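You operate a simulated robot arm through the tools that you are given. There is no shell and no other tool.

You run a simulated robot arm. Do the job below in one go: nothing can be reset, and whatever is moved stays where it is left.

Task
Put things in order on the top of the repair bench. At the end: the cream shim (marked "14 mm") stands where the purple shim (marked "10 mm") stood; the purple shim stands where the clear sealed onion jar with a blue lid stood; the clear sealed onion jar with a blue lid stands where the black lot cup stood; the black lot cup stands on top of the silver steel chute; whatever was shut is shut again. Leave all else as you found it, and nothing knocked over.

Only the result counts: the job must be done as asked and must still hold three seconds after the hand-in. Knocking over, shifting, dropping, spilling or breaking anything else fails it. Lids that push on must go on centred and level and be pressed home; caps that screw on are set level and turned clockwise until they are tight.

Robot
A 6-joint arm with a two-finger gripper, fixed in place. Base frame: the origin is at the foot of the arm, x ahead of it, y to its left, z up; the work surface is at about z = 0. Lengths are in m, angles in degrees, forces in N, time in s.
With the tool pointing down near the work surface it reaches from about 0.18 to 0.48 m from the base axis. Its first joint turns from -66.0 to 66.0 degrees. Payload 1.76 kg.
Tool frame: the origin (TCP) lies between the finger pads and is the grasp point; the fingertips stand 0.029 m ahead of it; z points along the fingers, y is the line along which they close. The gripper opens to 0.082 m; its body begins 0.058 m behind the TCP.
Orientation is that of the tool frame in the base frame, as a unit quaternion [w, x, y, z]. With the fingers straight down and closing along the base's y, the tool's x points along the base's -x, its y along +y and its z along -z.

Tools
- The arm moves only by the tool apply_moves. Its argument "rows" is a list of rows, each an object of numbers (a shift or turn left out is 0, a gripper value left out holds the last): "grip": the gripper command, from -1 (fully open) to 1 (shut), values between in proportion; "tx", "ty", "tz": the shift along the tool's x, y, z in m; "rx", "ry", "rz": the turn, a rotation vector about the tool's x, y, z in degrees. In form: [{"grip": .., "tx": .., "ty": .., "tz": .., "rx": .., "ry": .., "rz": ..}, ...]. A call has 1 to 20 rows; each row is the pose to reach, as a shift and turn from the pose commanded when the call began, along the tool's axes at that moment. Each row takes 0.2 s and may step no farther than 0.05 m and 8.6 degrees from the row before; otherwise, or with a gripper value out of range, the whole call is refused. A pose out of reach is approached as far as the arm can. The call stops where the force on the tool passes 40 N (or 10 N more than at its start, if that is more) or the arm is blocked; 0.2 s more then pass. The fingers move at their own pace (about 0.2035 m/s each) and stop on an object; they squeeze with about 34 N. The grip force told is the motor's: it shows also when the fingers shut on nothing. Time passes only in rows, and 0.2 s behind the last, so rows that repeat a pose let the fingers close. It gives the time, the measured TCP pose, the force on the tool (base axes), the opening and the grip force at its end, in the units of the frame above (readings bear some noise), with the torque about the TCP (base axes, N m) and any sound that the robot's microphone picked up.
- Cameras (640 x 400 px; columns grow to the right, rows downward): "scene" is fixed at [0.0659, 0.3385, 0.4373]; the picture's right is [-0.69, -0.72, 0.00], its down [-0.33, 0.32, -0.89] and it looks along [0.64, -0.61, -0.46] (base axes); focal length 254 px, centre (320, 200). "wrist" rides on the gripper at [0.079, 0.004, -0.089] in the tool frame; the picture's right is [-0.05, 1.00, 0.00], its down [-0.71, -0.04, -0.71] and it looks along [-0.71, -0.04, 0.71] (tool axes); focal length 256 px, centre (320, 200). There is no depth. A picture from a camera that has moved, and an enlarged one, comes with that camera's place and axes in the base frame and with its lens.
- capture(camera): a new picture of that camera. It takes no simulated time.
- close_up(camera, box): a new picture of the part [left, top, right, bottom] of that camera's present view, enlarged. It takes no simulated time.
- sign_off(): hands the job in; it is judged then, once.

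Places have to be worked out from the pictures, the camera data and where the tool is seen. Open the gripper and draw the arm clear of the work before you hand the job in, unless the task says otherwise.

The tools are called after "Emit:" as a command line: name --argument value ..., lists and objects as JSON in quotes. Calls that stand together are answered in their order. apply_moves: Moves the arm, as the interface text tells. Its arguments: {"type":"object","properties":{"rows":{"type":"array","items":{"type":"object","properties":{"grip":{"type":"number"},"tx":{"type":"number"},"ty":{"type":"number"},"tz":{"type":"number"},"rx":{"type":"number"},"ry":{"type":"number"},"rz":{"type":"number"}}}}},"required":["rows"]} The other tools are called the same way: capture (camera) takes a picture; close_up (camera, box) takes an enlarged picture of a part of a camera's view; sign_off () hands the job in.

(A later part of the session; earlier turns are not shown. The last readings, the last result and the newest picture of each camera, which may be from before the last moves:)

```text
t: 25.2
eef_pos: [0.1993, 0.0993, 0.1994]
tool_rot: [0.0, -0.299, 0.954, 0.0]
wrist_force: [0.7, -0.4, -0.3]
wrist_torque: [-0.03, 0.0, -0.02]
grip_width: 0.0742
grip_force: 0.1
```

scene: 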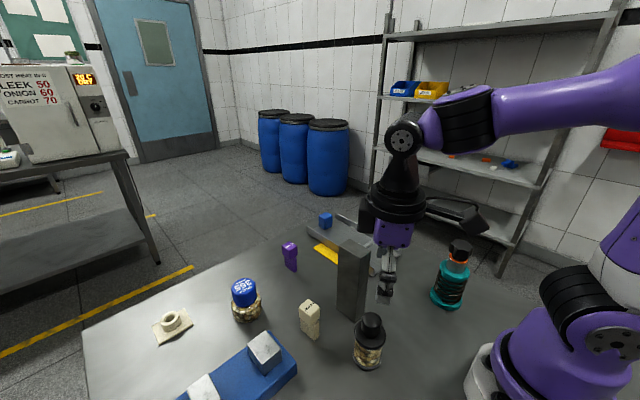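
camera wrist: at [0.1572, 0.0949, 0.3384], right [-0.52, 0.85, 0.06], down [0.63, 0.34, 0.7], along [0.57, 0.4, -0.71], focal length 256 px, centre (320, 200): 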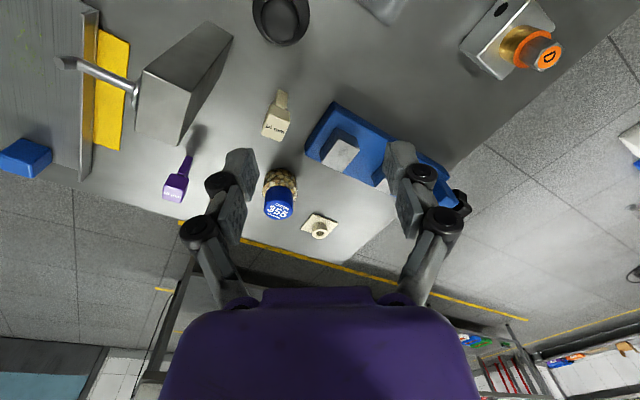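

Reached cleanly: upright over the cup at z = 0.20. I check centring with the wrist camera before going down.

Emit:
close_up --camera "wrist" --box '[200, 0, 440, 200]'

Emit:
close_up --camera "scene" --box '[300, 200, 460, 380]'

```text
2.00 times, centred on (320, 100) of wrist
camera zoom: at [0.131, 0.0601, 0.2895], right [-0.53, 0.85, 0.0], down [0.6, 0.37, 0.71], along [0.6, 0.37, -0.71], focal length 512 px, centre (320, 400)
```

zoom: 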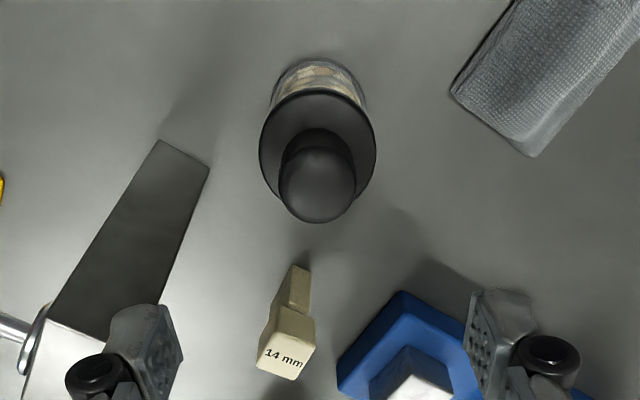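

```text
2.22 times, centred on (380, 290) of scene
camera zoom: at [0.0659, 0.3385, 0.4373], right [-0.69, -0.72, 0.0], down [-0.33, 0.32, -0.89], along [0.64, -0.61, -0.46], focal length 564 px, centre (187, 0)
```

zoom: 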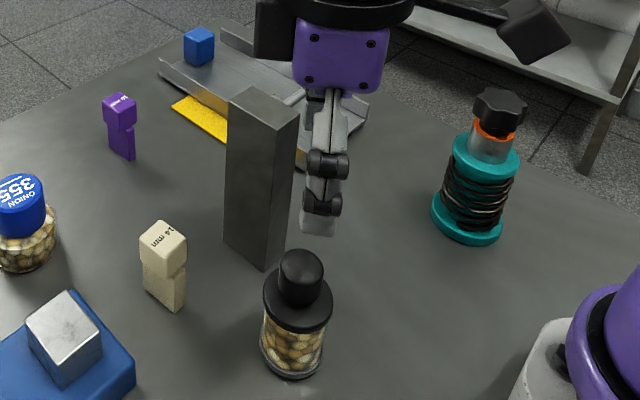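

The cup is centred to about 1 mm. I go straight down to z = 0.066 (fingers at the lid flange height, palm clear of the knob).

Emit:
apply_moves --rows '[{"tz": 0.025}, {"tz": 0.05}, {"tz": 0.075}, {"tz": 0.1}, {"tz": 0.12}, {"tz": 0.134}, {"tz": 0.134}]'

Emit:
close_up --camera "scene" --box '[300, 240, 440, 380]'

Emit:
capture --camera "wrist"

```text
t: 26.8
eef_pos: [0.2003, 0.1008, 0.0644]
tool_rot: [0.001, -0.299, 0.954, 0.0]
wrist_force: [-0.7, -0.2, -0.3]
wrist_torque: [0.02, -0.03, 0.03]
grip_width: 0.0739
grip_force: 0.1
```

```text
2.86 times, centred on (370, 310) of scene
camera zoom: at [0.0659, 0.3385, 0.4373], right [-0.69, -0.72, 0.0], down [-0.33, 0.32, -0.89], along [0.64, -0.61, -0.46], focal length 725 px, centre (177, -114)
```

zoom: 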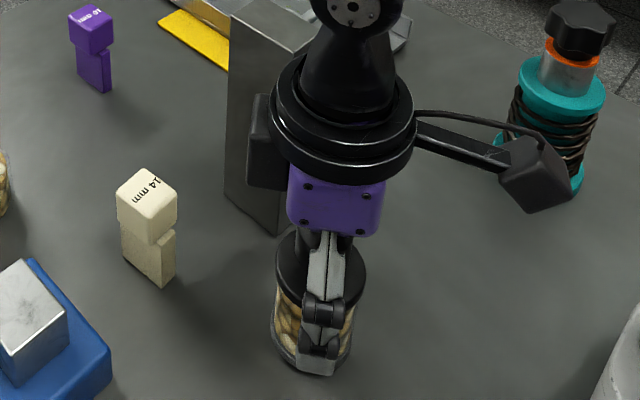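

```text
taken
camera wrist: at [0.1324, 0.0599, 0.1539], right [-0.53, 0.85, 0.0], down [0.6, 0.37, 0.71], along [0.6, 0.37, -0.71], focal length 256 px, centre (320, 200)
```

wrist: 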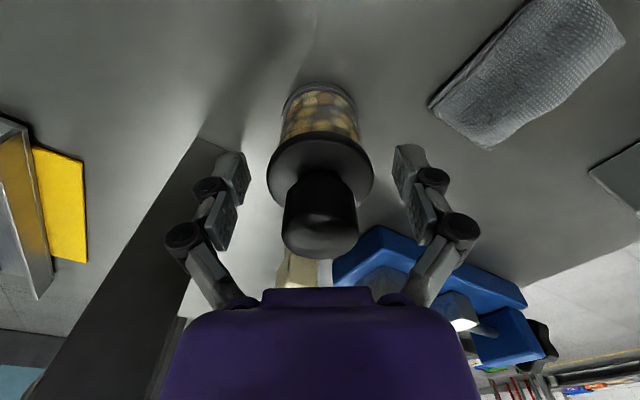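

No contact forces, and the cup sits between the fingers clear of the block. I close the gripper on it.

Emit:
apply_moves --rows '[{"grip": 0.2}, {"grip": 0.2}, {"grip": 0.2}]'

Emit:
capture --camera "wrist"

```text
t: 27.6
eef_pos: [0.1995, 0.1001, 0.0639]
tool_rot: [0.002, -0.299, 0.954, 0.0]
wrist_force: [0.3, 2.1, 20.3]
wrist_torque: [0.19, -0.01, 0.03]
grip_width: 0.0472
grip_force: 33.9
```

```text
taken
camera wrist: at [0.1328, 0.0601, 0.1543], right [-0.53, 0.85, 0.0], down [0.6, 0.37, 0.71], along [0.6, 0.37, -0.7], focal length 256 px, centre (320, 200)
```

wrist: 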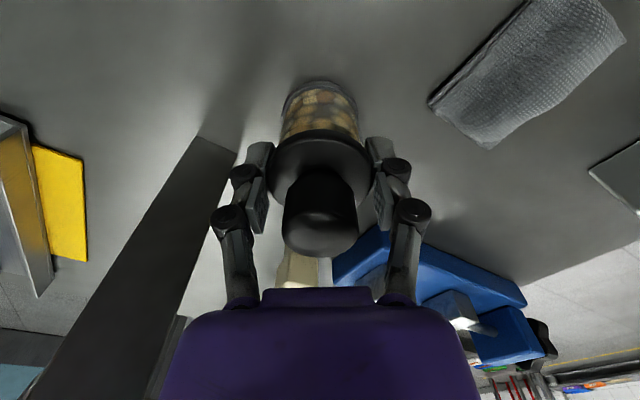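

The fingers closed on the flange (0.0472 wide) with an upward reaction of ~20 N from closing. I do a small 8 mm test lift and look whether the body rises with the lid.

Emit:
apply_moves --rows '[{"tz": -0.002}, {"tz": -0.004}, {"tz": -0.006}, {"tz": -0.008}, {"tz": -0.008}]'

Emit:
close_up --camera "scene" --box '[320, 290, 420, 380]'

Emit:
close_up --camera "wrist" --box '[220, 60, 420, 260]'

```text
t: 28.8
eef_pos: [0.1997, 0.1007, 0.073]
tool_rot: [0.0, -0.299, 0.954, 0.0]
wrist_force: [0.1, 0.3, -0.9]
wrist_torque: [0.01, -0.01, 0.02]
grip_width: 0.0471
grip_force: 34.0
```

```text
4.44 times, centred on (370, 335) of scene
camera zoom: at [0.0659, 0.3385, 0.4373], right [-0.69, -0.72, 0.0], down [-0.33, 0.32, -0.89], along [0.64, -0.61, -0.46], focal length 1128 px, centre (98, -400)
```

zoom: 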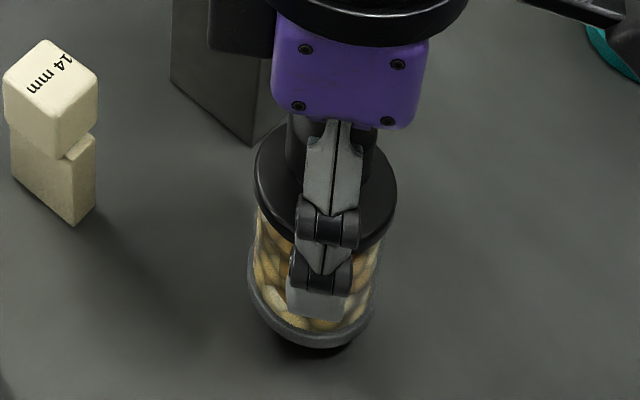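

```text
2.00 times, centred on (320, 160) of wrist
camera zoom: at [0.1316, 0.0603, 0.1628], right [-0.53, 0.85, 0.0], down [0.6, 0.37, 0.71], along [0.6, 0.37, -0.71], focal length 512 px, centre (320, 280)
```

zoom: 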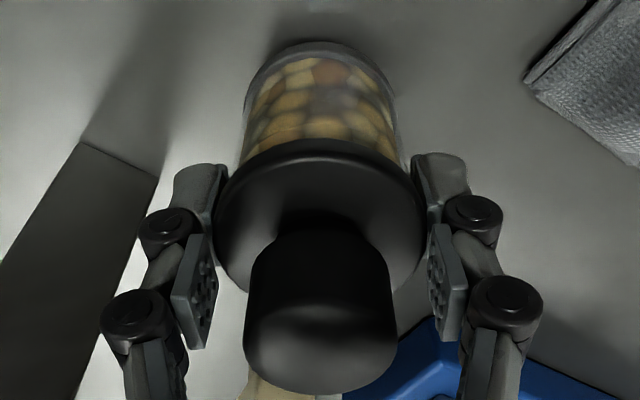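

The whole cup lifted with its lid (ring and shadow both show it off the bench, lid seated). I lift it straight up to z ≈ 0.27 so it clears the 0.16 m block.

Emit:
apply_moves --rows '[{"tz": -0.015}, {"tz": -0.035}, {"tz": -0.06}, {"tz": -0.085}, {"tz": -0.11}, {"tz": -0.135}, {"tz": -0.16}, {"tz": -0.18}, {"tz": -0.195}, {"tz": -0.195}]'

Emit:
capture --camera "scene"

Emit:
capture --camera "wrist"

```text
t: 31.0
eef_pos: [0.1992, 0.1002, 0.2671]
tool_rot: [0.001, -0.299, 0.954, 0.0]
wrist_force: [-0.7, 0.2, -2.1]
wrist_torque: [-0.01, 0.01, -0.03]
grip_width: 0.0468
grip_force: 33.8
```

```text
taken
```

scene: 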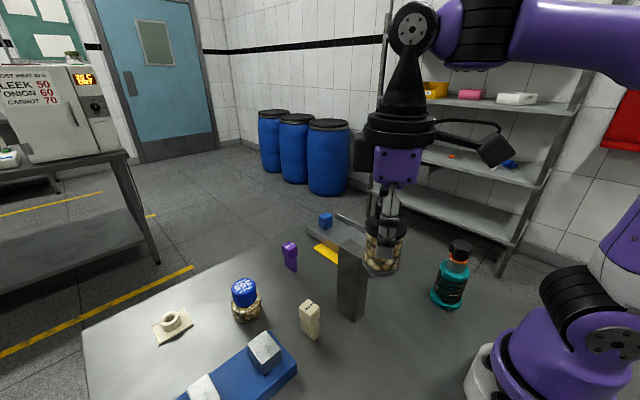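

```text
taken
camera wrist: at [0.1319, 0.0601, 0.3581], right [-0.53, 0.85, 0.0], down [0.6, 0.37, 0.71], along [0.6, 0.37, -0.71], focal length 256 px, centre (320, 200)
```

wrist: 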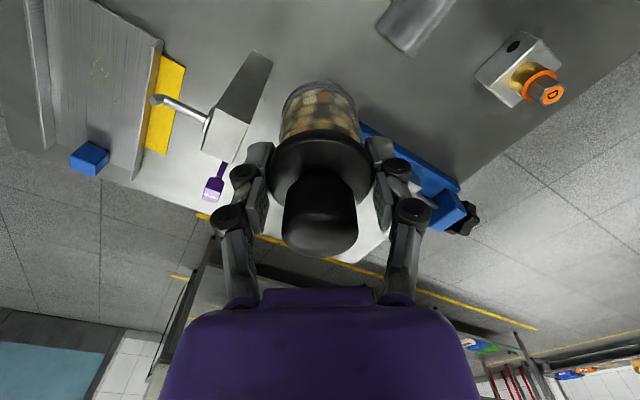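

The cup hangs level with about 0.20 m under it. I carry it over to above the chute at (0.40, −0.118), turning the tool to the chute's azimuth on the way.

Emit:
apply_moves --rows '[{"tx": -0.0016, "ty": -0.0117, "rz": 2.0}, {"tx": -0.0048, "ty": -0.0352, "rz": 6.1}, {"tx": -0.0084, "ty": -0.0616, "rz": 10.7}, {"tx": -0.012, "ty": -0.0881, "rz": 15.2}, {"tx": -0.016, "ty": -0.1174, "rz": 20.3}, {"tx": -0.02, "ty": -0.1468, "rz": 25.4}, {"tx": -0.0241, "ty": -0.1761, "rz": 30.5}, {"tx": -0.0281, "ty": -0.2055, "rz": 35.6}, {"tx": -0.0317, "ty": -0.2319, "rz": 40.1}, {"tx": -0.0353, "ty": -0.2583, "rz": 44.7}, {"tx": -0.0385, "ty": -0.2818, "rz": 48.8}, {"tx": -0.0401, "ty": -0.2935, "rz": 50.8}, {"tx": -0.0401, "ty": -0.2935, "rz": 50.8}]'

Emit:
capture --camera "scene"

Emit:
capture --camera "wrist"

```text
t: 33.8
eef_pos: [0.3957, -0.1173, 0.265]
tool_rot: [0.0, 0.14, 0.99, 0.0]
wrist_force: [0.0, 0.1, -1.2]
wrist_torque: [-0.02, 0.01, -0.02]
grip_width: 0.0471
grip_force: 34.0
out of reach, approached as far as the arm can: row 12, 13
```

```text
taken
```

scene: 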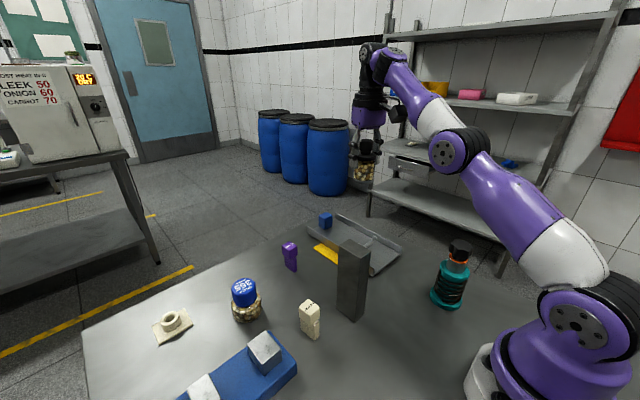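

```text
taken
camera wrist: at [0.3201, -0.089, 0.3548], right [0.33, 0.94, 0.0], down [0.67, -0.23, 0.71], along [0.67, -0.23, -0.71], focal length 256 px, centre (320, 200)
```

wrist: 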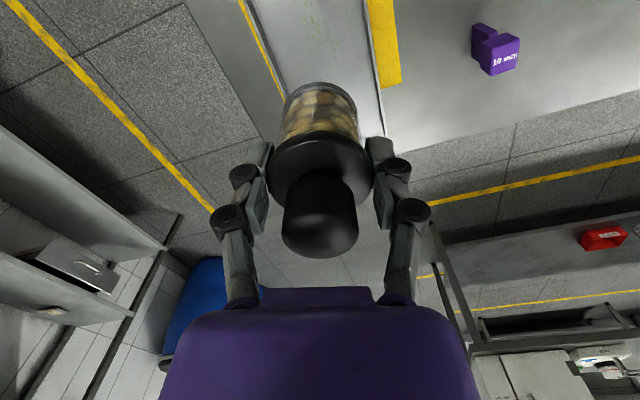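

High up this is the edge of reach, but the orientation is right and the cup is centred over the chute. I go down to z ≈ 0.12 and check alignment.

Emit:
apply_moves --rows '[{"tx": 0.0024, "ty": -0.0007, "tz": 0.02}, {"tx": 0.0048, "ty": -0.0014, "tz": 0.045}, {"tx": 0.0048, "ty": -0.0014, "tz": 0.07}, {"tx": 0.0048, "ty": -0.0014, "tz": 0.095}, {"tx": 0.0048, "ty": -0.0014, "tz": 0.12}, {"tx": 0.0048, "ty": -0.0014, "tz": 0.14}, {"tx": 0.0048, "ty": -0.0014, "tz": 0.148}, {"tx": 0.0048, "ty": -0.0014, "tz": 0.148}]'

Emit:
capture --camera "wrist"

Emit:
close_up --camera "scene" --box '[270, 120, 430, 290]'

```text
t: 35.6
eef_pos: [0.3904, -0.1158, 0.1158]
tool_rot: [0.0, 0.139, 0.99, 0.001]
wrist_force: [0.0, 0.3, -1.6]
wrist_torque: [0.0, 0.0, 0.03]
grip_width: 0.0471
grip_force: 33.7
```

```text
taken
camera wrist: at [0.3149, -0.0886, 0.2067], right [0.33, 0.94, 0.0], down [0.67, -0.23, 0.71], along [0.67, -0.23, -0.71], focal length 256 px, centre (320, 200)
```

wrist: 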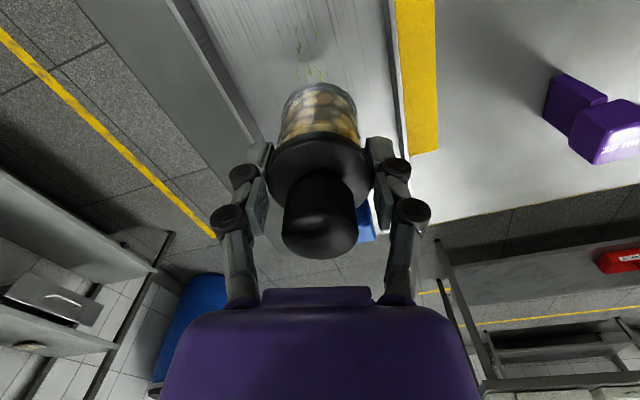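

```text
2.35 times, centred on (350, 205) of scene
camera zoom: at [0.0659, 0.3385, 0.4373], right [-0.69, -0.72, 0.0], down [-0.33, 0.32, -0.89], along [0.64, -0.61, -0.46], focal length 597 px, centre (249, 188)
```

zoom: 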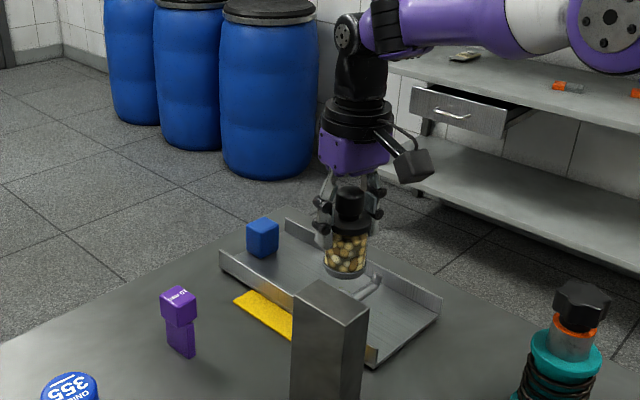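

The cup is at (0.390, −0.116), bottom ≈ 0.05 above the bench. I look closely at the specks on the chute floor and the clearances before setting down.

Emit:
close_up --camera "wrist" --box '[200, 0, 440, 150]'

Emit:
close_up --camera "scene" --box '[310, 190, 410, 280]'

```text
2.67 times, centred on (320, 75) of wrist
camera zoom: at [0.3149, -0.0886, 0.2067], right [0.33, 0.94, 0.0], down [0.67, -0.23, 0.71], along [0.67, -0.23, -0.71], focal length 683 px, centre (320, 533)
```

zoom: 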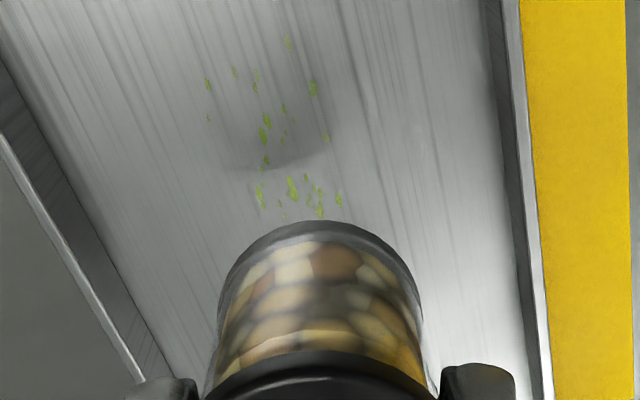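

```text
4.44 times, centred on (360, 235) of scene
camera zoom: at [0.0659, 0.3385, 0.4373], right [-0.69, -0.72, 0.0], down [-0.33, 0.32, -0.89], along [0.64, -0.61, -0.46], focal length 1128 px, centre (142, 44)
```

zoom: 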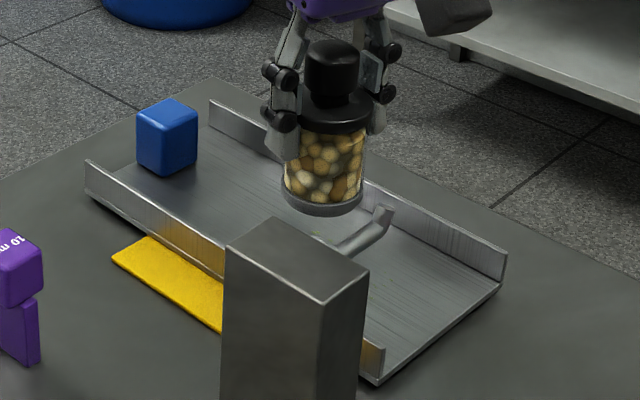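

The specks are flat flakes at x ≈ 0.34–0.41; I'll set the cup beyond them at x ≈ 0.435 on the chute's centreline, still short of the cube (x ≥ 0.48). I shift over at this height and lower to about 15 mm above the floor.

Emit:
apply_moves --rows '[{"tx": -0.0145, "ty": 0.0033}, {"tx": -0.029, "ty": 0.0066}, {"tx": -0.0436, "ty": 0.0099}, {"tx": -0.0436, "ty": 0.0099, "tz": 0.012}, {"tx": -0.0436, "ty": 0.0099, "tz": 0.024}, {"tx": -0.0436, "ty": 0.0099, "tz": 0.03}, {"tx": -0.0436, "ty": 0.0099, "tz": 0.03}]'

Emit:
close_up --camera "scene" --box '[300, 170, 420, 280]'

Emit:
capture --camera "wrist"

```text
t: 37.2
eef_pos: [0.4332, -0.1189, 0.087]
tool_rot: [0.001, 0.139, 0.99, 0.0]
wrist_force: [-0.1, 0.0, -1.3]
wrist_torque: [0.01, -0.02, 0.0]
grip_width: 0.0471
grip_force: 34.2
```

```text
3.64 times, centred on (360, 225) of scene
camera zoom: at [0.0659, 0.3385, 0.4373], right [-0.69, -0.72, 0.0], down [-0.33, 0.32, -0.89], along [0.64, -0.61, -0.46], focal length 923 px, centre (174, 109)
```

zoom: 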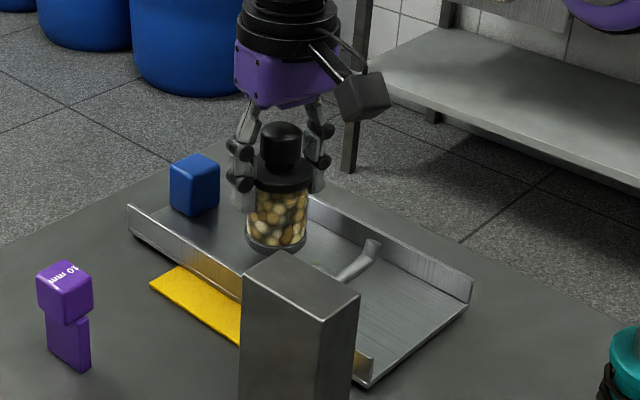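

```text
taken
camera wrist: at [0.3583, -0.0913, 0.1764], right [0.33, 0.94, 0.0], down [0.67, -0.23, 0.71], along [0.67, -0.23, -0.71], focal length 256 px, centre (320, 200)
```

wrist: 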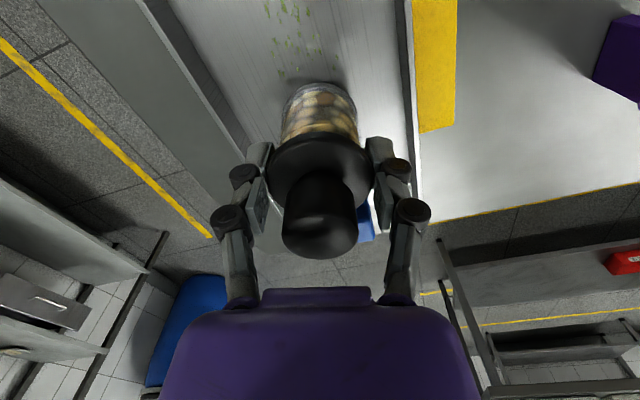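

Centred over the chute floor at (0.433, −0.119). I lower 14 mm and read the force, then finish in small steps.

Emit:
apply_moves --rows '[{"tz": 0.005}, {"tz": 0.01}, {"tz": 0.014}, {"tz": 0.014}]'

```text
t: 38.2
eef_pos: [0.4324, -0.1184, 0.0727]
tool_rot: [-0.001, 0.14, 0.99, 0.0]
wrist_force: [-0.4, 0.6, 1.2]
wrist_torque: [0.01, 0.01, 0.0]
grip_width: 0.047
grip_force: 34.3
```

The z force has gone from −1.3 to +1.2 N, perhaps first contact. I go down 1 mm more and read again.

Emit:
apply_moves --rows '[{"tz": 0.001}, {"tz": 0.001}]'

```text
t: 38.8
eef_pos: [0.4338, -0.1178, 0.0737]
tool_rot: [0.0, 0.141, 0.99, 0.0]
wrist_force: [-5.4, -0.8, 17.2]
wrist_torque: [-0.01, 0.1, 0.05]
grip_width: 0.047
grip_force: 34.2
```

Contact at 17 N: the cup is on the chute floor. I ease back 0.8 mm and open the fingers.

Emit:
apply_moves --rows '[{"tz": -0.0008}, {"tz": -0.0008}, {"grip": -0.3, "tz": -0.0008}, {"grip": -0.6, "tz": -0.0008}, {"grip": -0.75, "tz": -0.0008}]'

Emit:
close_up --camera "scene" --box '[300, 170, 420, 280]'

Emit:
close_up --camera "wrist" --box '[200, 60, 440, 260]'

```text
t: 40.0
eef_pos: [0.4338, -0.1183, 0.0723]
tool_rot: [0.0, 0.139, 0.99, 0.0]
wrist_force: [0.4, -0.8, -0.1]
wrist_torque: [-0.03, -0.01, -0.01]
grip_width: 0.0715
grip_force: 0.0
```

```text
3.64 times, centred on (360, 225) of scene
camera zoom: at [0.0659, 0.3385, 0.4373], right [-0.69, -0.72, 0.0], down [-0.33, 0.32, -0.89], along [0.64, -0.61, -0.46], focal length 923 px, centre (174, 109)
```

zoom: 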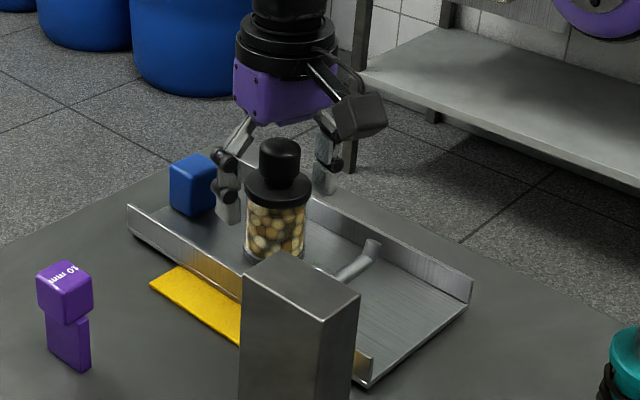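

```text
2.00 times, centred on (320, 160) of wrist
camera zoom: at [0.3587, -0.0912, 0.1633], right [0.33, 0.94, 0.0], down [0.67, -0.23, 0.71], along [0.67, -0.23, -0.71], focal length 512 px, centre (320, 280)
```

zoom: 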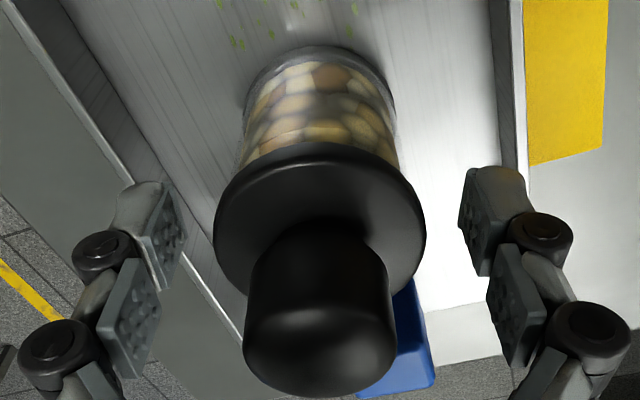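

The cup stands upright in the chute and the fingers are clear. I rise straight up past the knob, then draw inward and up.

Emit:
apply_moves --rows '[{"tz": -0.02}, {"tz": -0.04}, {"tz": -0.06}, {"tz": -0.08}, {"tx": 0.025, "tz": -0.105}, {"tx": 0.055, "tz": -0.13}, {"tx": 0.08, "tz": -0.155}, {"tx": 0.08, "tz": -0.155}]'

Emit:
close_up --camera "scene" --box '[290, 180, 430, 290]'

```text
t: 41.8
eef_pos: [0.3563, -0.0951, 0.2286]
tool_rot: [0.001, 0.139, 0.99, 0.0]
wrist_force: [0.0, 0.5, 0.4]
wrist_torque: [0.02, 0.01, 0.01]
grip_width: 0.0718
grip_force: 0.1
```

```text
3.64 times, centred on (360, 235) of scene
camera zoom: at [0.0658, 0.3385, 0.4373], right [-0.69, -0.72, 0.0], down [-0.33, 0.32, -0.89], along [0.64, -0.61, -0.46], focal length 923 px, centre (174, 73)
```

zoom: 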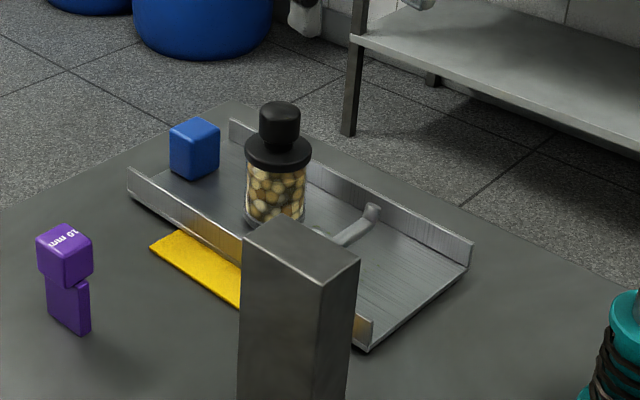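

The cup stands well on the chute. Next I move over to view the onion jar and purple shim from the jar's azimuth (≈ 26°).

Emit:
apply_moves --rows '[{"grip": -1, "tx": 0.0097, "ty": 0.0241, "tz": -0.0015, "rz": -4.2}, {"tx": 0.0193, "ty": 0.0481, "tz": -0.003, "rz": -8.4}, {"tx": 0.029, "ty": 0.0722, "tz": -0.0045, "rz": -12.6}, {"tx": 0.0386, "ty": 0.0963, "tz": -0.006, "rz": -16.8}, {"tx": 0.0483, "ty": 0.1204, "tz": -0.0075, "rz": -21}, {"tx": 0.0579, "ty": 0.1444, "tz": -0.009, "rz": -25.2}, {"tx": 0.0676, "ty": 0.1685, "tz": -0.0105, "rz": -29.4}, {"tx": 0.0772, "ty": 0.1926, "tz": -0.012, "rz": -33.6}, {"tx": 0.0869, "ty": 0.2166, "tz": -0.0135, "rz": -37.8}, {"tx": 0.0965, "ty": 0.2407, "tz": -0.015, "rz": -42}, {"tx": 0.0965, "ty": 0.2407, "tz": -0.015, "rz": -42}]'

Emit:
capture --camera "wrist"

Emit:
close_up --camera "wrist" --box '[160, 0, 480, 200]'

```text
t: 44.2
eef_pos: [0.3325, 0.1619, 0.243]
tool_rot: [0.0, -0.225, 0.974, 0.0]
wrist_force: [-0.4, 0.5, 0.3]
wrist_torque: [0.04, -0.05, 0.0]
grip_width: 0.0819
grip_force: 0.0
```

```text
taken
camera wrist: at [0.2581, 0.1326, 0.3327], right [-0.39, 0.92, 0.0], down [0.65, 0.28, 0.71], along [0.65, 0.28, -0.71], focal length 256 px, centre (320, 200)
```

wrist: 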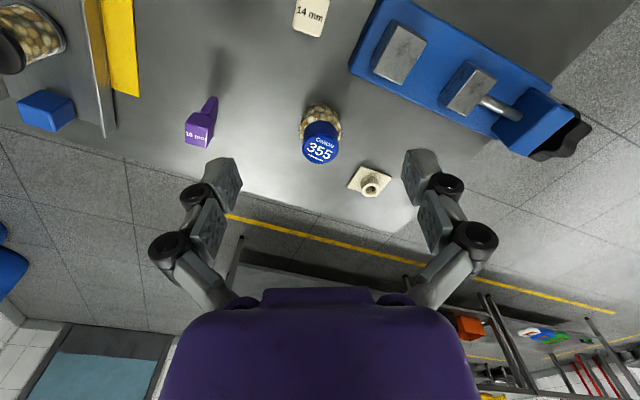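

```text
2.00 times, centred on (320, 100) of wrist
camera zoom: at [0.2581, 0.1326, 0.3327], right [-0.39, 0.92, 0.0], down [0.65, 0.28, 0.71], along [0.65, 0.28, -0.71], focal length 512 px, centre (320, 400)
```

zoom: 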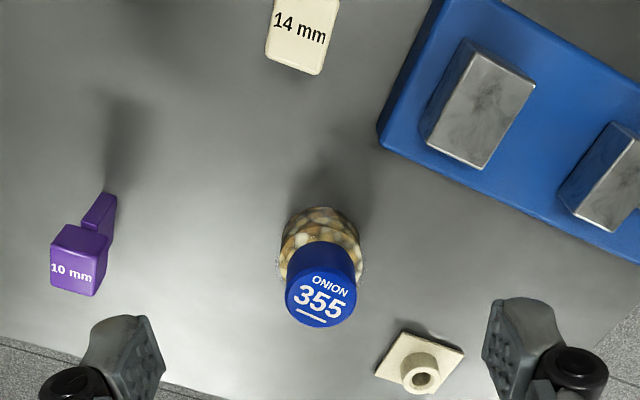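

From two views the jar's centre is near (0.421, 0.202), 0.0705 tall, body ≈ 0.060 wide and lid ≈ 0.043. I move over it to z ≈ 0.12 with fingers fully open.

Emit:
apply_moves --rows '[{"tx": -0.0193, "ty": -0.0005, "tz": 0.0246}, {"tx": -0.0386, "ty": -0.0011, "tz": 0.0492}, {"tx": -0.0579, "ty": -0.0016, "tz": 0.0738}, {"tx": -0.0772, "ty": -0.0022, "tz": 0.0984}, {"tx": -0.0965, "ty": -0.0027, "tz": 0.123}, {"tx": -0.0965, "ty": -0.0027, "tz": 0.123}]'

Emit:
capture --camera "wrist"

Emit:
close_up --camera "wrist" --box '[220, 60, 420, 210]'

Emit:
close_up --camera "scene" --box '[180, 220, 320, 340]'

```text
t: 45.6
eef_pos: [0.4206, 0.1988, 0.1212]
tool_rot: [0.0, -0.224, 0.975, 0.001]
wrist_force: [0.3, 0.8, -0.3]
wrist_torque: [0.05, -0.01, 0.04]
grip_width: 0.0822
grip_force: 0.0
```

```text
taken
camera wrist: at [0.3466, 0.1702, 0.21], right [-0.39, 0.92, 0.0], down [0.65, 0.27, 0.71], along [0.65, 0.28, -0.71], focal length 256 px, centre (320, 200)
```

wrist: 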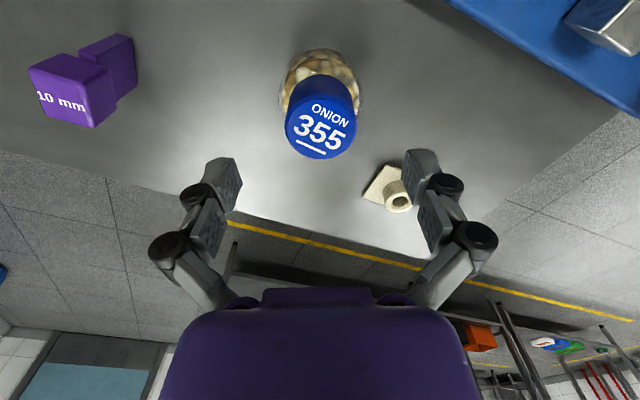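

```text
2.67 times, centred on (320, 135) of wrist
camera zoom: at [0.3466, 0.1702, 0.21], right [-0.39, 0.92, 0.0], down [0.65, 0.27, 0.71], along [0.65, 0.28, -0.71], focal length 683 px, centre (320, 373)
```

zoom: 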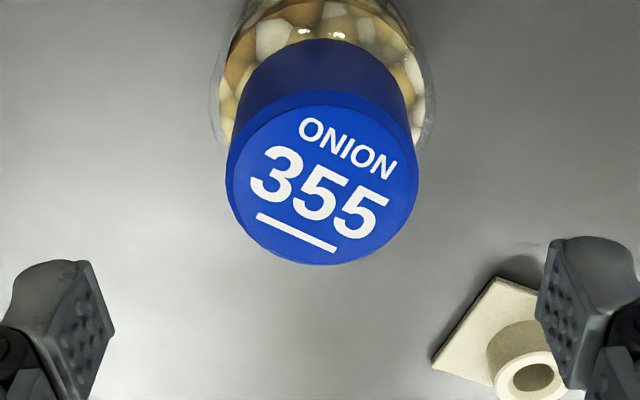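

```text
3.33 times, centred on (250, 280) of scene
camera zoom: at [0.0659, 0.3385, 0.4373], right [-0.69, -0.72, 0.0], down [-0.33, 0.32, -0.89], along [0.64, -0.61, -0.46], focal length 846 px, centre (553, -67)
```

zoom: 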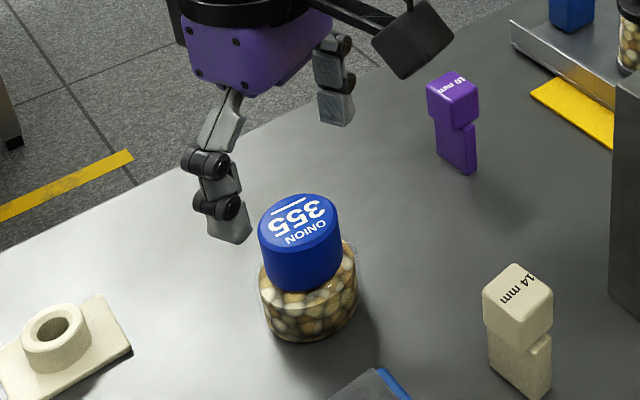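

Both views put the jar at (0.418, 0.201), 0.070 tall, within 1–2 mm of the tool axis. I descend straight to z ≈ 0.042 around its body.

Emit:
apply_moves --rows '[{"tz": 0.02}, {"tz": 0.04}, {"tz": 0.06}, {"tz": 0.072}, {"tz": 0.079}, {"tz": 0.079}]'

Emit:
capture --camera "wrist"

Emit:
close_up --camera "scene" --box '[180, 220, 320, 340]'

```text
t: 47.0
eef_pos: [0.4181, 0.2005, 0.041]
tool_rot: [0.001, -0.225, 0.974, -0.001]
wrist_force: [-0.6, 0.0, 0.4]
wrist_torque: [0.01, 0.01, 0.01]
grip_width: 0.0819
grip_force: 0.0
```

```text
taken
camera wrist: at [0.3456, 0.1719, 0.1308], right [-0.39, 0.92, 0.0], down [0.65, 0.27, 0.71], along [0.65, 0.28, -0.71], focal length 256 px, centre (320, 200)
```

wrist: 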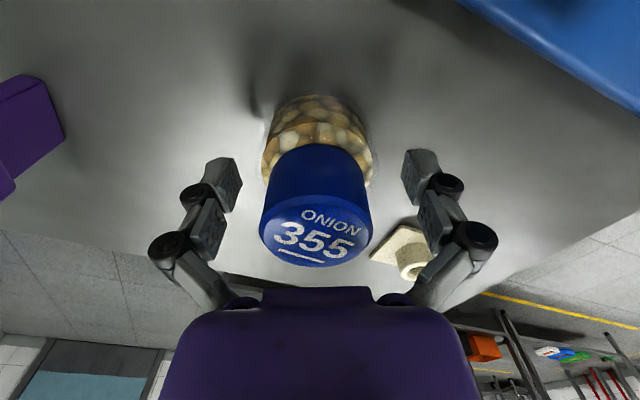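

```text
3.33 times, centred on (250, 280) of scene
camera zoom: at [0.0659, 0.3385, 0.4373], right [-0.69, -0.72, 0.0], down [-0.33, 0.32, -0.89], along [0.64, -0.61, -0.46], focal length 846 px, centre (553, -67)
```

zoom: 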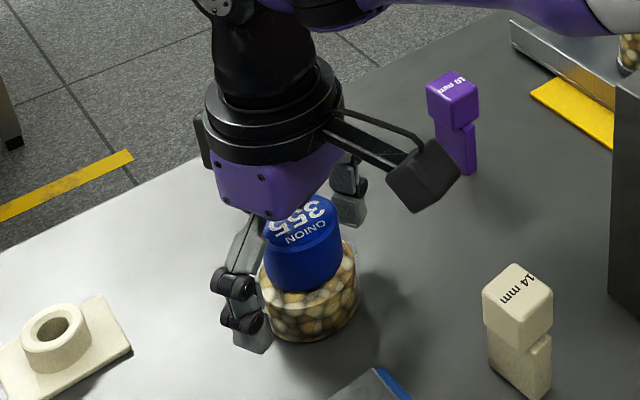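

The jar sits between the fingers, about 1.5 mm off to one side; I correct that and close on its body.

Emit:
apply_moves --rows '[{"ty": -0.0015}, {"ty": -0.0015, "grip": -0.5}, {"ty": -0.0015, "grip": 0.0}, {"ty": -0.0015, "grip": 0.2}, {"ty": -0.0015, "grip": 0.2}]'

Emit:
capture --camera "wrist"

```text
t: 48.2
eef_pos: [0.4196, 0.1997, 0.042]
tool_rot: [0.002, -0.225, 0.974, 0.0]
wrist_force: [-1.2, 1.5, 9.4]
wrist_torque: [-0.03, 0.13, 0.05]
grip_width: 0.0587
grip_force: 33.9
```

```text
taken
camera wrist: at [0.3467, 0.1705, 0.1312], right [-0.39, 0.92, 0.0], down [0.65, 0.27, 0.71], along [0.65, 0.28, -0.71], focal length 256 px, centre (320, 200)
```

wrist: 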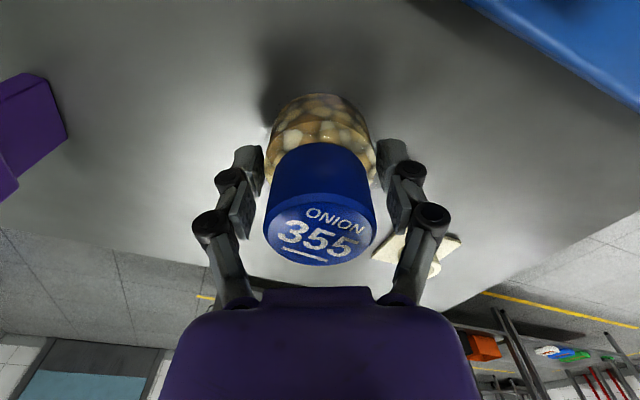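

Gripped at 0.0587 with the jar centred, about 3 mm toward the base from the tool axis, so its place is about (0.4175, 0.2003). I lift 10 mm, then up to z ≈ 0.12.

Emit:
apply_moves --rows '[{"tz": -0.003}, {"tz": -0.006}, {"tz": -0.01}, {"tz": -0.02}, {"tz": -0.04}, {"tz": -0.06}, {"tz": -0.08}, {"tz": -0.08}]'

Emit:
capture --camera "wrist"

Emit:
close_up --camera "scene" --box '[180, 200, 320, 340]'

```text
t: 50.0
eef_pos: [0.4184, 0.1988, 0.1217]
tool_rot: [0.0, -0.224, 0.975, 0.0]
wrist_force: [0.8, -0.4, -2.9]
wrist_torque: [0.0, 0.0, 0.0]
grip_width: 0.0586
grip_force: 34.5
```

```text
taken
camera wrist: at [0.3451, 0.1696, 0.2109], right [-0.39, 0.92, 0.0], down [0.65, 0.27, 0.71], along [0.65, 0.28, -0.71], focal length 256 px, centre (320, 200)
```

wrist: 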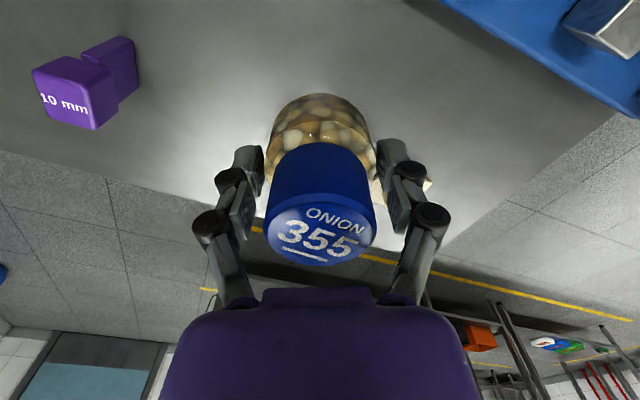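

```text
2.86 times, centred on (250, 270) of scene
camera zoom: at [0.0659, 0.3385, 0.4373], right [-0.69, -0.72, 0.0], down [-0.33, 0.32, -0.89], along [0.64, -0.61, -0.46], focal length 725 px, centre (520, 0)
```

zoom: 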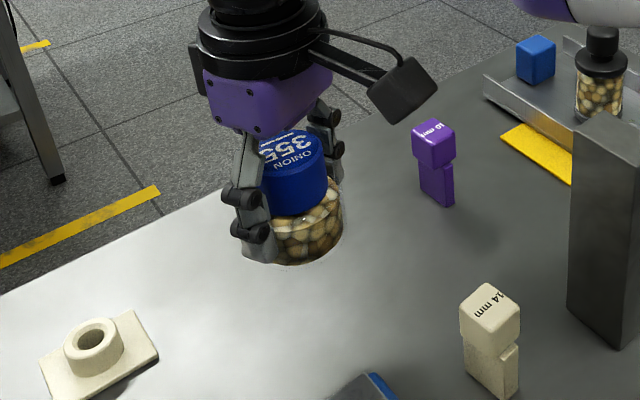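

The jar is up with its lid on. I carry it inward and up to z ≈ 0.20 (bottom 0.16, above the 0.071 cream shim) to above the cup's old place.

Emit:
apply_moves --rows '[{"tx": 0.02, "ty": 0.0005, "tz": -0.025}, {"tx": 0.045, "ty": 0.0012, "tz": -0.05}, {"tx": 0.07, "ty": 0.0019, "tz": -0.0786}, {"tx": 0.1, "ty": 0.0027, "tz": -0.0786}, {"tx": 0.13, "ty": 0.0035, "tz": -0.0786}, {"tx": 0.16, "ty": 0.0043, "tz": -0.0786}, {"tx": 0.19, "ty": 0.005, "tz": -0.0786}, {"tx": 0.215, "ty": 0.0057, "tz": -0.0786}, {"tx": 0.23, "ty": 0.0061, "tz": -0.0786}, {"tx": 0.2365, "ty": 0.0063, "tz": -0.0786}, {"tx": 0.2365, "ty": 0.0063, "tz": -0.0786}]'

Emit:
capture --camera "wrist"

Emit:
close_up --camera "scene" --box '[280, 220, 460, 380]'

```text
t: 52.4
eef_pos: [0.2035, 0.1023, 0.2005]
tool_rot: [0.0, -0.225, 0.974, -0.001]
wrist_force: [0.1, -0.6, -2.8]
wrist_torque: [-0.02, 0.01, 0.0]
grip_width: 0.0585
grip_force: 33.9
```

```text
taken
camera wrist: at [0.131, 0.073, 0.2892], right [-0.39, 0.92, 0.0], down [0.65, 0.27, 0.71], along [0.65, 0.28, -0.71], focal length 256 px, centre (320, 200)
```

wrist: 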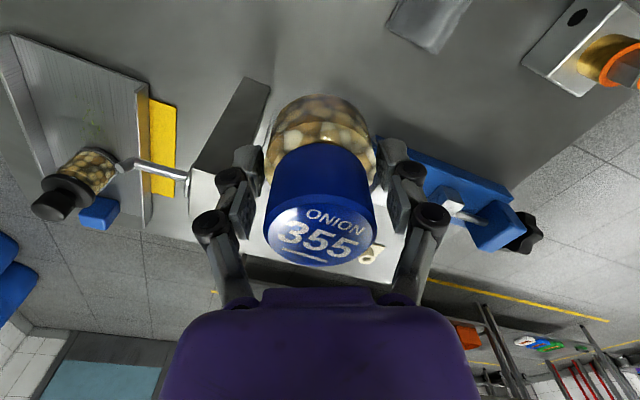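

```text
2.50 times, centred on (370, 300) of scene
camera zoom: at [0.0659, 0.3385, 0.4373], right [-0.69, -0.72, 0.0], down [-0.33, 0.32, -0.89], along [0.64, -0.61, -0.46], focal length 635 px, centre (195, -50)
```

zoom: 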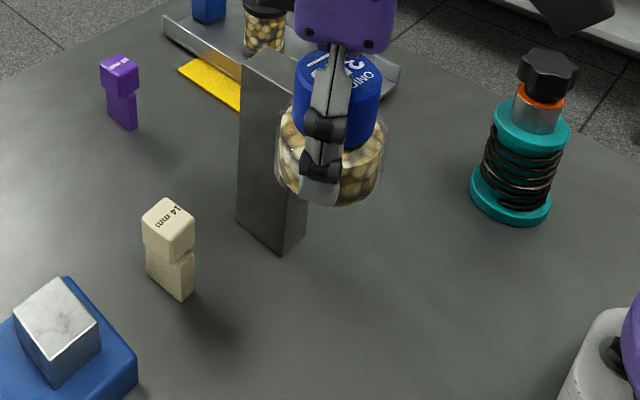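

On target at (0.2035, 0.1023). I lower the jar to about 4 mm above the bench.

Emit:
apply_moves --rows '[{"tz": 0.025}, {"tz": 0.05}, {"tz": 0.075}, {"tz": 0.1}, {"tz": 0.125}, {"tz": 0.145}, {"tz": 0.154}, {"tz": 0.154}]'

Emit:
close_up --camera "scene" --box '[280, 240, 440, 380]'

```text
t: 54.2
eef_pos: [0.2026, 0.102, 0.0455]
tool_rot: [0.001, -0.226, 0.974, 0.0]
wrist_force: [0.2, -0.5, -2.8]
wrist_torque: [0.02, -0.05, -0.04]
grip_width: 0.0587
grip_force: 34.3
```

```text
2.86 times, centred on (360, 310) of scene
camera zoom: at [0.0659, 0.3385, 0.4373], right [-0.69, -0.72, 0.0], down [-0.33, 0.32, -0.89], along [0.64, -0.61, -0.46], focal length 725 px, centre (206, -114)
```

zoom: 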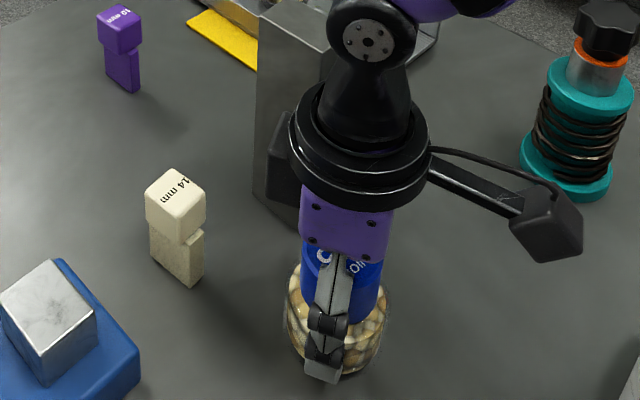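

The jar hangs just above the bench at (0.2026, 0.102). I lower it 2 mm and then in 1 mm steps watching the force.

Emit:
apply_moves --rows '[{"tz": 0.001}, {"tz": 0.002}, {"tz": 0.003}, {"tz": 0.003}]'

```text
t: 55.2
eef_pos: [0.2038, 0.102, 0.0425]
tool_rot: [0.001, -0.225, 0.974, 0.0]
wrist_force: [-0.2, 0.6, -3.5]
wrist_torque: [-0.02, -0.02, 0.03]
grip_width: 0.0586
grip_force: 34.2
```

Emit:
apply_moves --rows '[{"tz": 0.001}, {"tz": 0.001}]'

```text
t: 55.8
eef_pos: [0.2042, 0.1019, 0.0418]
tool_rot: [0.0, -0.225, 0.974, 0.0]
wrist_force: [-0.2, 0.2, -3.3]
wrist_torque: [0.02, 0.0, 0.01]
grip_width: 0.0583
grip_force: 33.5
```

Still hanging freely (−3.3 N, its weight). I go down another millimetre.

Emit:
apply_moves --rows '[{"tz": 0.001}, {"tz": 0.001}]'

```text
t: 56.4
eef_pos: [0.2051, 0.102, 0.0405]
tool_rot: [0.001, -0.223, 0.975, 0.0]
wrist_force: [-3.5, -5.3, 24.7]
wrist_torque: [-0.19, 0.09, 0.24]
grip_width: 0.0586
grip_force: 34.2
```

Contact at 25 N. I ease back 1 mm and open the fingers to release the jar.

Emit:
apply_moves --rows '[{"tz": -0.001}, {"tz": -0.001}, {"grip": -0.55, "tz": -0.001}, {"grip": -0.75, "tz": -0.001}, {"grip": -0.8, "tz": -0.001}, {"grip": -0.8, "tz": -0.001}]'

Emit:
capture --camera "wrist"

Emit:
close_up --camera "scene" --box '[280, 240, 440, 380]'

```text
t: 57.8
eef_pos: [0.2032, 0.1025, 0.0417]
tool_rot: [0.001, -0.225, 0.974, 0.0]
wrist_force: [0.2, -0.6, -0.3]
wrist_torque: [-0.01, -0.02, -0.03]
grip_width: 0.0738
grip_force: 0.1
```

```text
taken
camera wrist: at [0.1308, 0.0731, 0.1309], right [-0.39, 0.92, 0.0], down [0.65, 0.27, 0.71], along [0.65, 0.28, -0.71], focal length 256 px, centre (320, 200)
```

wrist: 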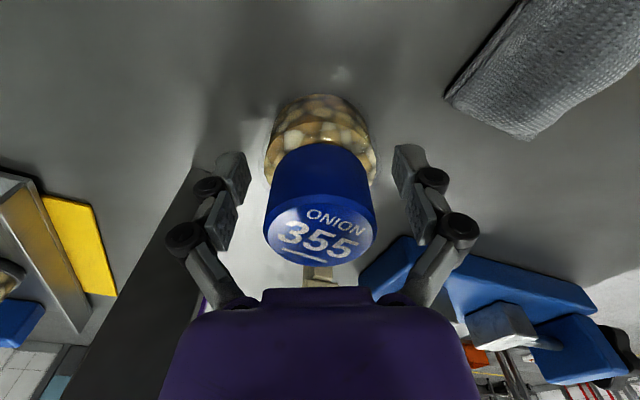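

```text
2.86 times, centred on (360, 310) of scene
camera zoom: at [0.0659, 0.3385, 0.4373], right [-0.69, -0.72, 0.0], down [-0.33, 0.32, -0.89], along [0.64, -0.61, -0.46], focal length 725 px, centre (206, -114)
```

zoom: 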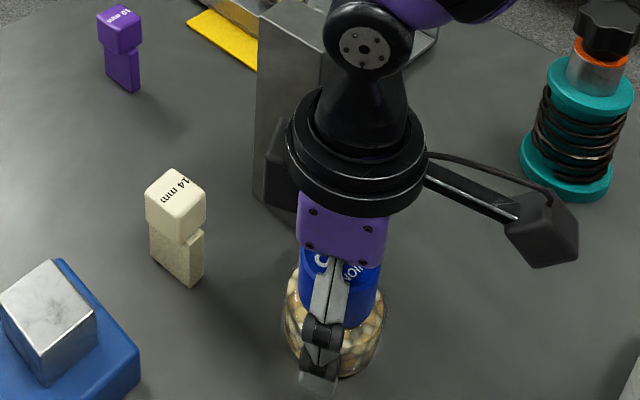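

The jar stands freely in the cup's old place. I rise straight up to z ≈ 0.20 and check its position.

Emit:
apply_moves --rows '[{"tz": -0.02}, {"tz": -0.04}, {"tz": -0.065}, {"tz": -0.09}, {"tz": -0.12}, {"tz": -0.15}, {"tz": -0.16}, {"tz": -0.16}]'

Emit:
close_up --camera "wrist" --box '[200, 0, 440, 200]'

Emit:
close_up --camera "scene" --box '[300, 270, 440, 380]'

```text
t: 59.6
eef_pos: [0.2042, 0.1024, 0.1991]
tool_rot: [0.0, -0.225, 0.974, 0.0]
wrist_force: [-0.1, 0.4, 0.9]
wrist_torque: [0.02, -0.01, 0.01]
grip_width: 0.0734
grip_force: 0.0
```

```text
2.00 times, centred on (320, 100) of wrist
camera zoom: at [0.1309, 0.0733, 0.2904], right [-0.39, 0.92, 0.0], down [0.65, 0.27, 0.71], along [0.65, 0.28, -0.71], focal length 512 px, centre (320, 400)
```

zoom: 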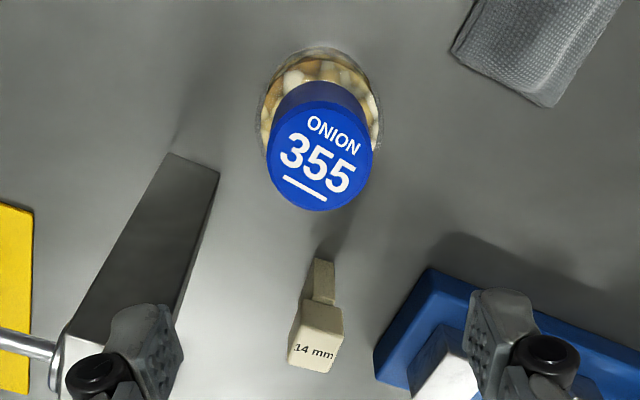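

```text
3.64 times, centred on (370, 325) of scene
camera zoom: at [0.0659, 0.3385, 0.4373], right [-0.69, -0.72, 0.0], down [-0.33, 0.32, -0.89], along [0.64, -0.61, -0.46], focal length 923 px, centre (138, -254)
```

zoom: 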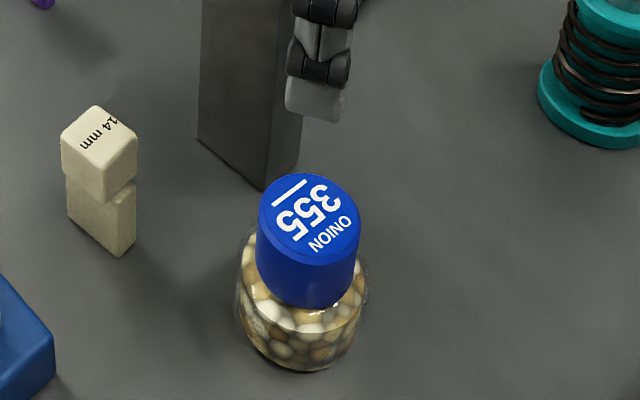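

By the same scene-camera measure the cup stood at (0.200, 0.101) and the jar now stands at about (0.2045, 0.102), 4–5 mm too far out. I go back down around it to correct that.

Emit:
apply_moves --rows '[{"tz": 0.025}, {"tz": 0.05}, {"tz": 0.075}, {"tz": 0.1}, {"tz": 0.125}, {"tz": 0.145}, {"tz": 0.158}, {"tz": 0.158}, {"tz": 0.158, "grip": -0.3}, {"tz": 0.158, "grip": 0.2}, {"tz": 0.158, "grip": 0.2}]'

```text
t: 62.0
eef_pos: [0.2031, 0.1039, 0.0414]
tool_rot: [0.001, -0.224, 0.975, 0.0]
wrist_force: [1.0, -2.2, 4.8]
wrist_torque: [-0.22, -0.14, 0.02]
grip_width: 0.0583
grip_force: 34.0
```

Gripped again (0.0583). I lift 4 mm, shift it 4.3 mm toward the base, and lower to just above the bench.

Emit:
apply_moves --rows '[{"tz": -0.002}, {"tz": -0.004}, {"tx": 0.002, "ty": 0.0004, "tz": -0.004}, {"tx": 0.0043, "ty": 0.0008, "tz": -0.004}, {"tx": 0.0043, "ty": 0.0008, "tz": -0.004}, {"tx": 0.0043, "ty": 0.0008, "tz": -0.002}, {"tx": 0.0043, "ty": 0.0008, "tz": -0.001}, {"tx": 0.0043, "ty": 0.0008, "tz": -0.001}]'

Emit:
close_up --camera "scene" --box '[300, 270, 440, 380]'

```text
t: 63.8
eef_pos: [0.1987, 0.1016, 0.0438]
tool_rot: [0.001, -0.225, 0.974, 0.001]
wrist_force: [-0.2, -0.8, -3.4]
wrist_torque: [-0.01, -0.03, 0.0]
grip_width: 0.0586
grip_force: 34.1
```

```text
3.64 times, centred on (370, 325) of scene
camera zoom: at [0.0659, 0.3385, 0.4373], right [-0.69, -0.72, 0.0], down [-0.33, 0.32, -0.89], along [0.64, -0.61, -0.46], focal length 923 px, centre (138, -254)
```

zoom: 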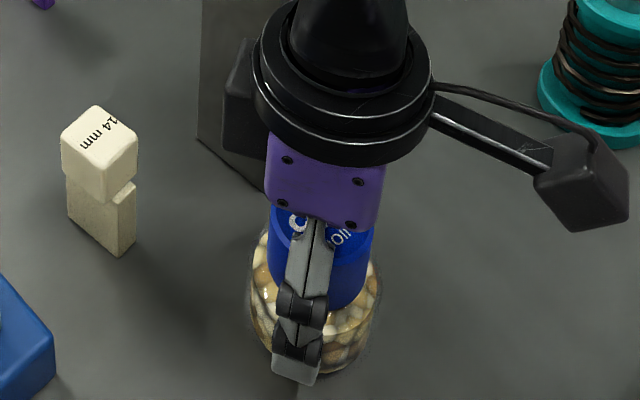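

The jar now lines up with the cup's old place (lid at u' 0.198 vs 0.199 expected). I lower it by small steps to contact.

Emit:
apply_moves --rows '[{"tz": 0.001}, {"tz": 0.002}, {"tz": 0.002}]'

```text
t: 64.6
eef_pos: [0.1992, 0.1016, 0.0435]
tool_rot: [0.0, -0.225, 0.974, 0.0]
wrist_force: [-0.3, 0.1, -2.3]
wrist_torque: [-0.04, 0.01, 0.01]
grip_width: 0.0583
grip_force: 34.2
```

Emit:
apply_moves --rows '[{"tz": 0.001}, {"tz": 0.001}]'

```text
t: 65.2
eef_pos: [0.2001, 0.1007, 0.0416]
tool_rot: [0.001, -0.225, 0.974, 0.0]
wrist_force: [-3.3, -0.4, 8.5]
wrist_torque: [-0.16, -0.11, -0.04]
grip_width: 0.0585
grip_force: 34.4
```

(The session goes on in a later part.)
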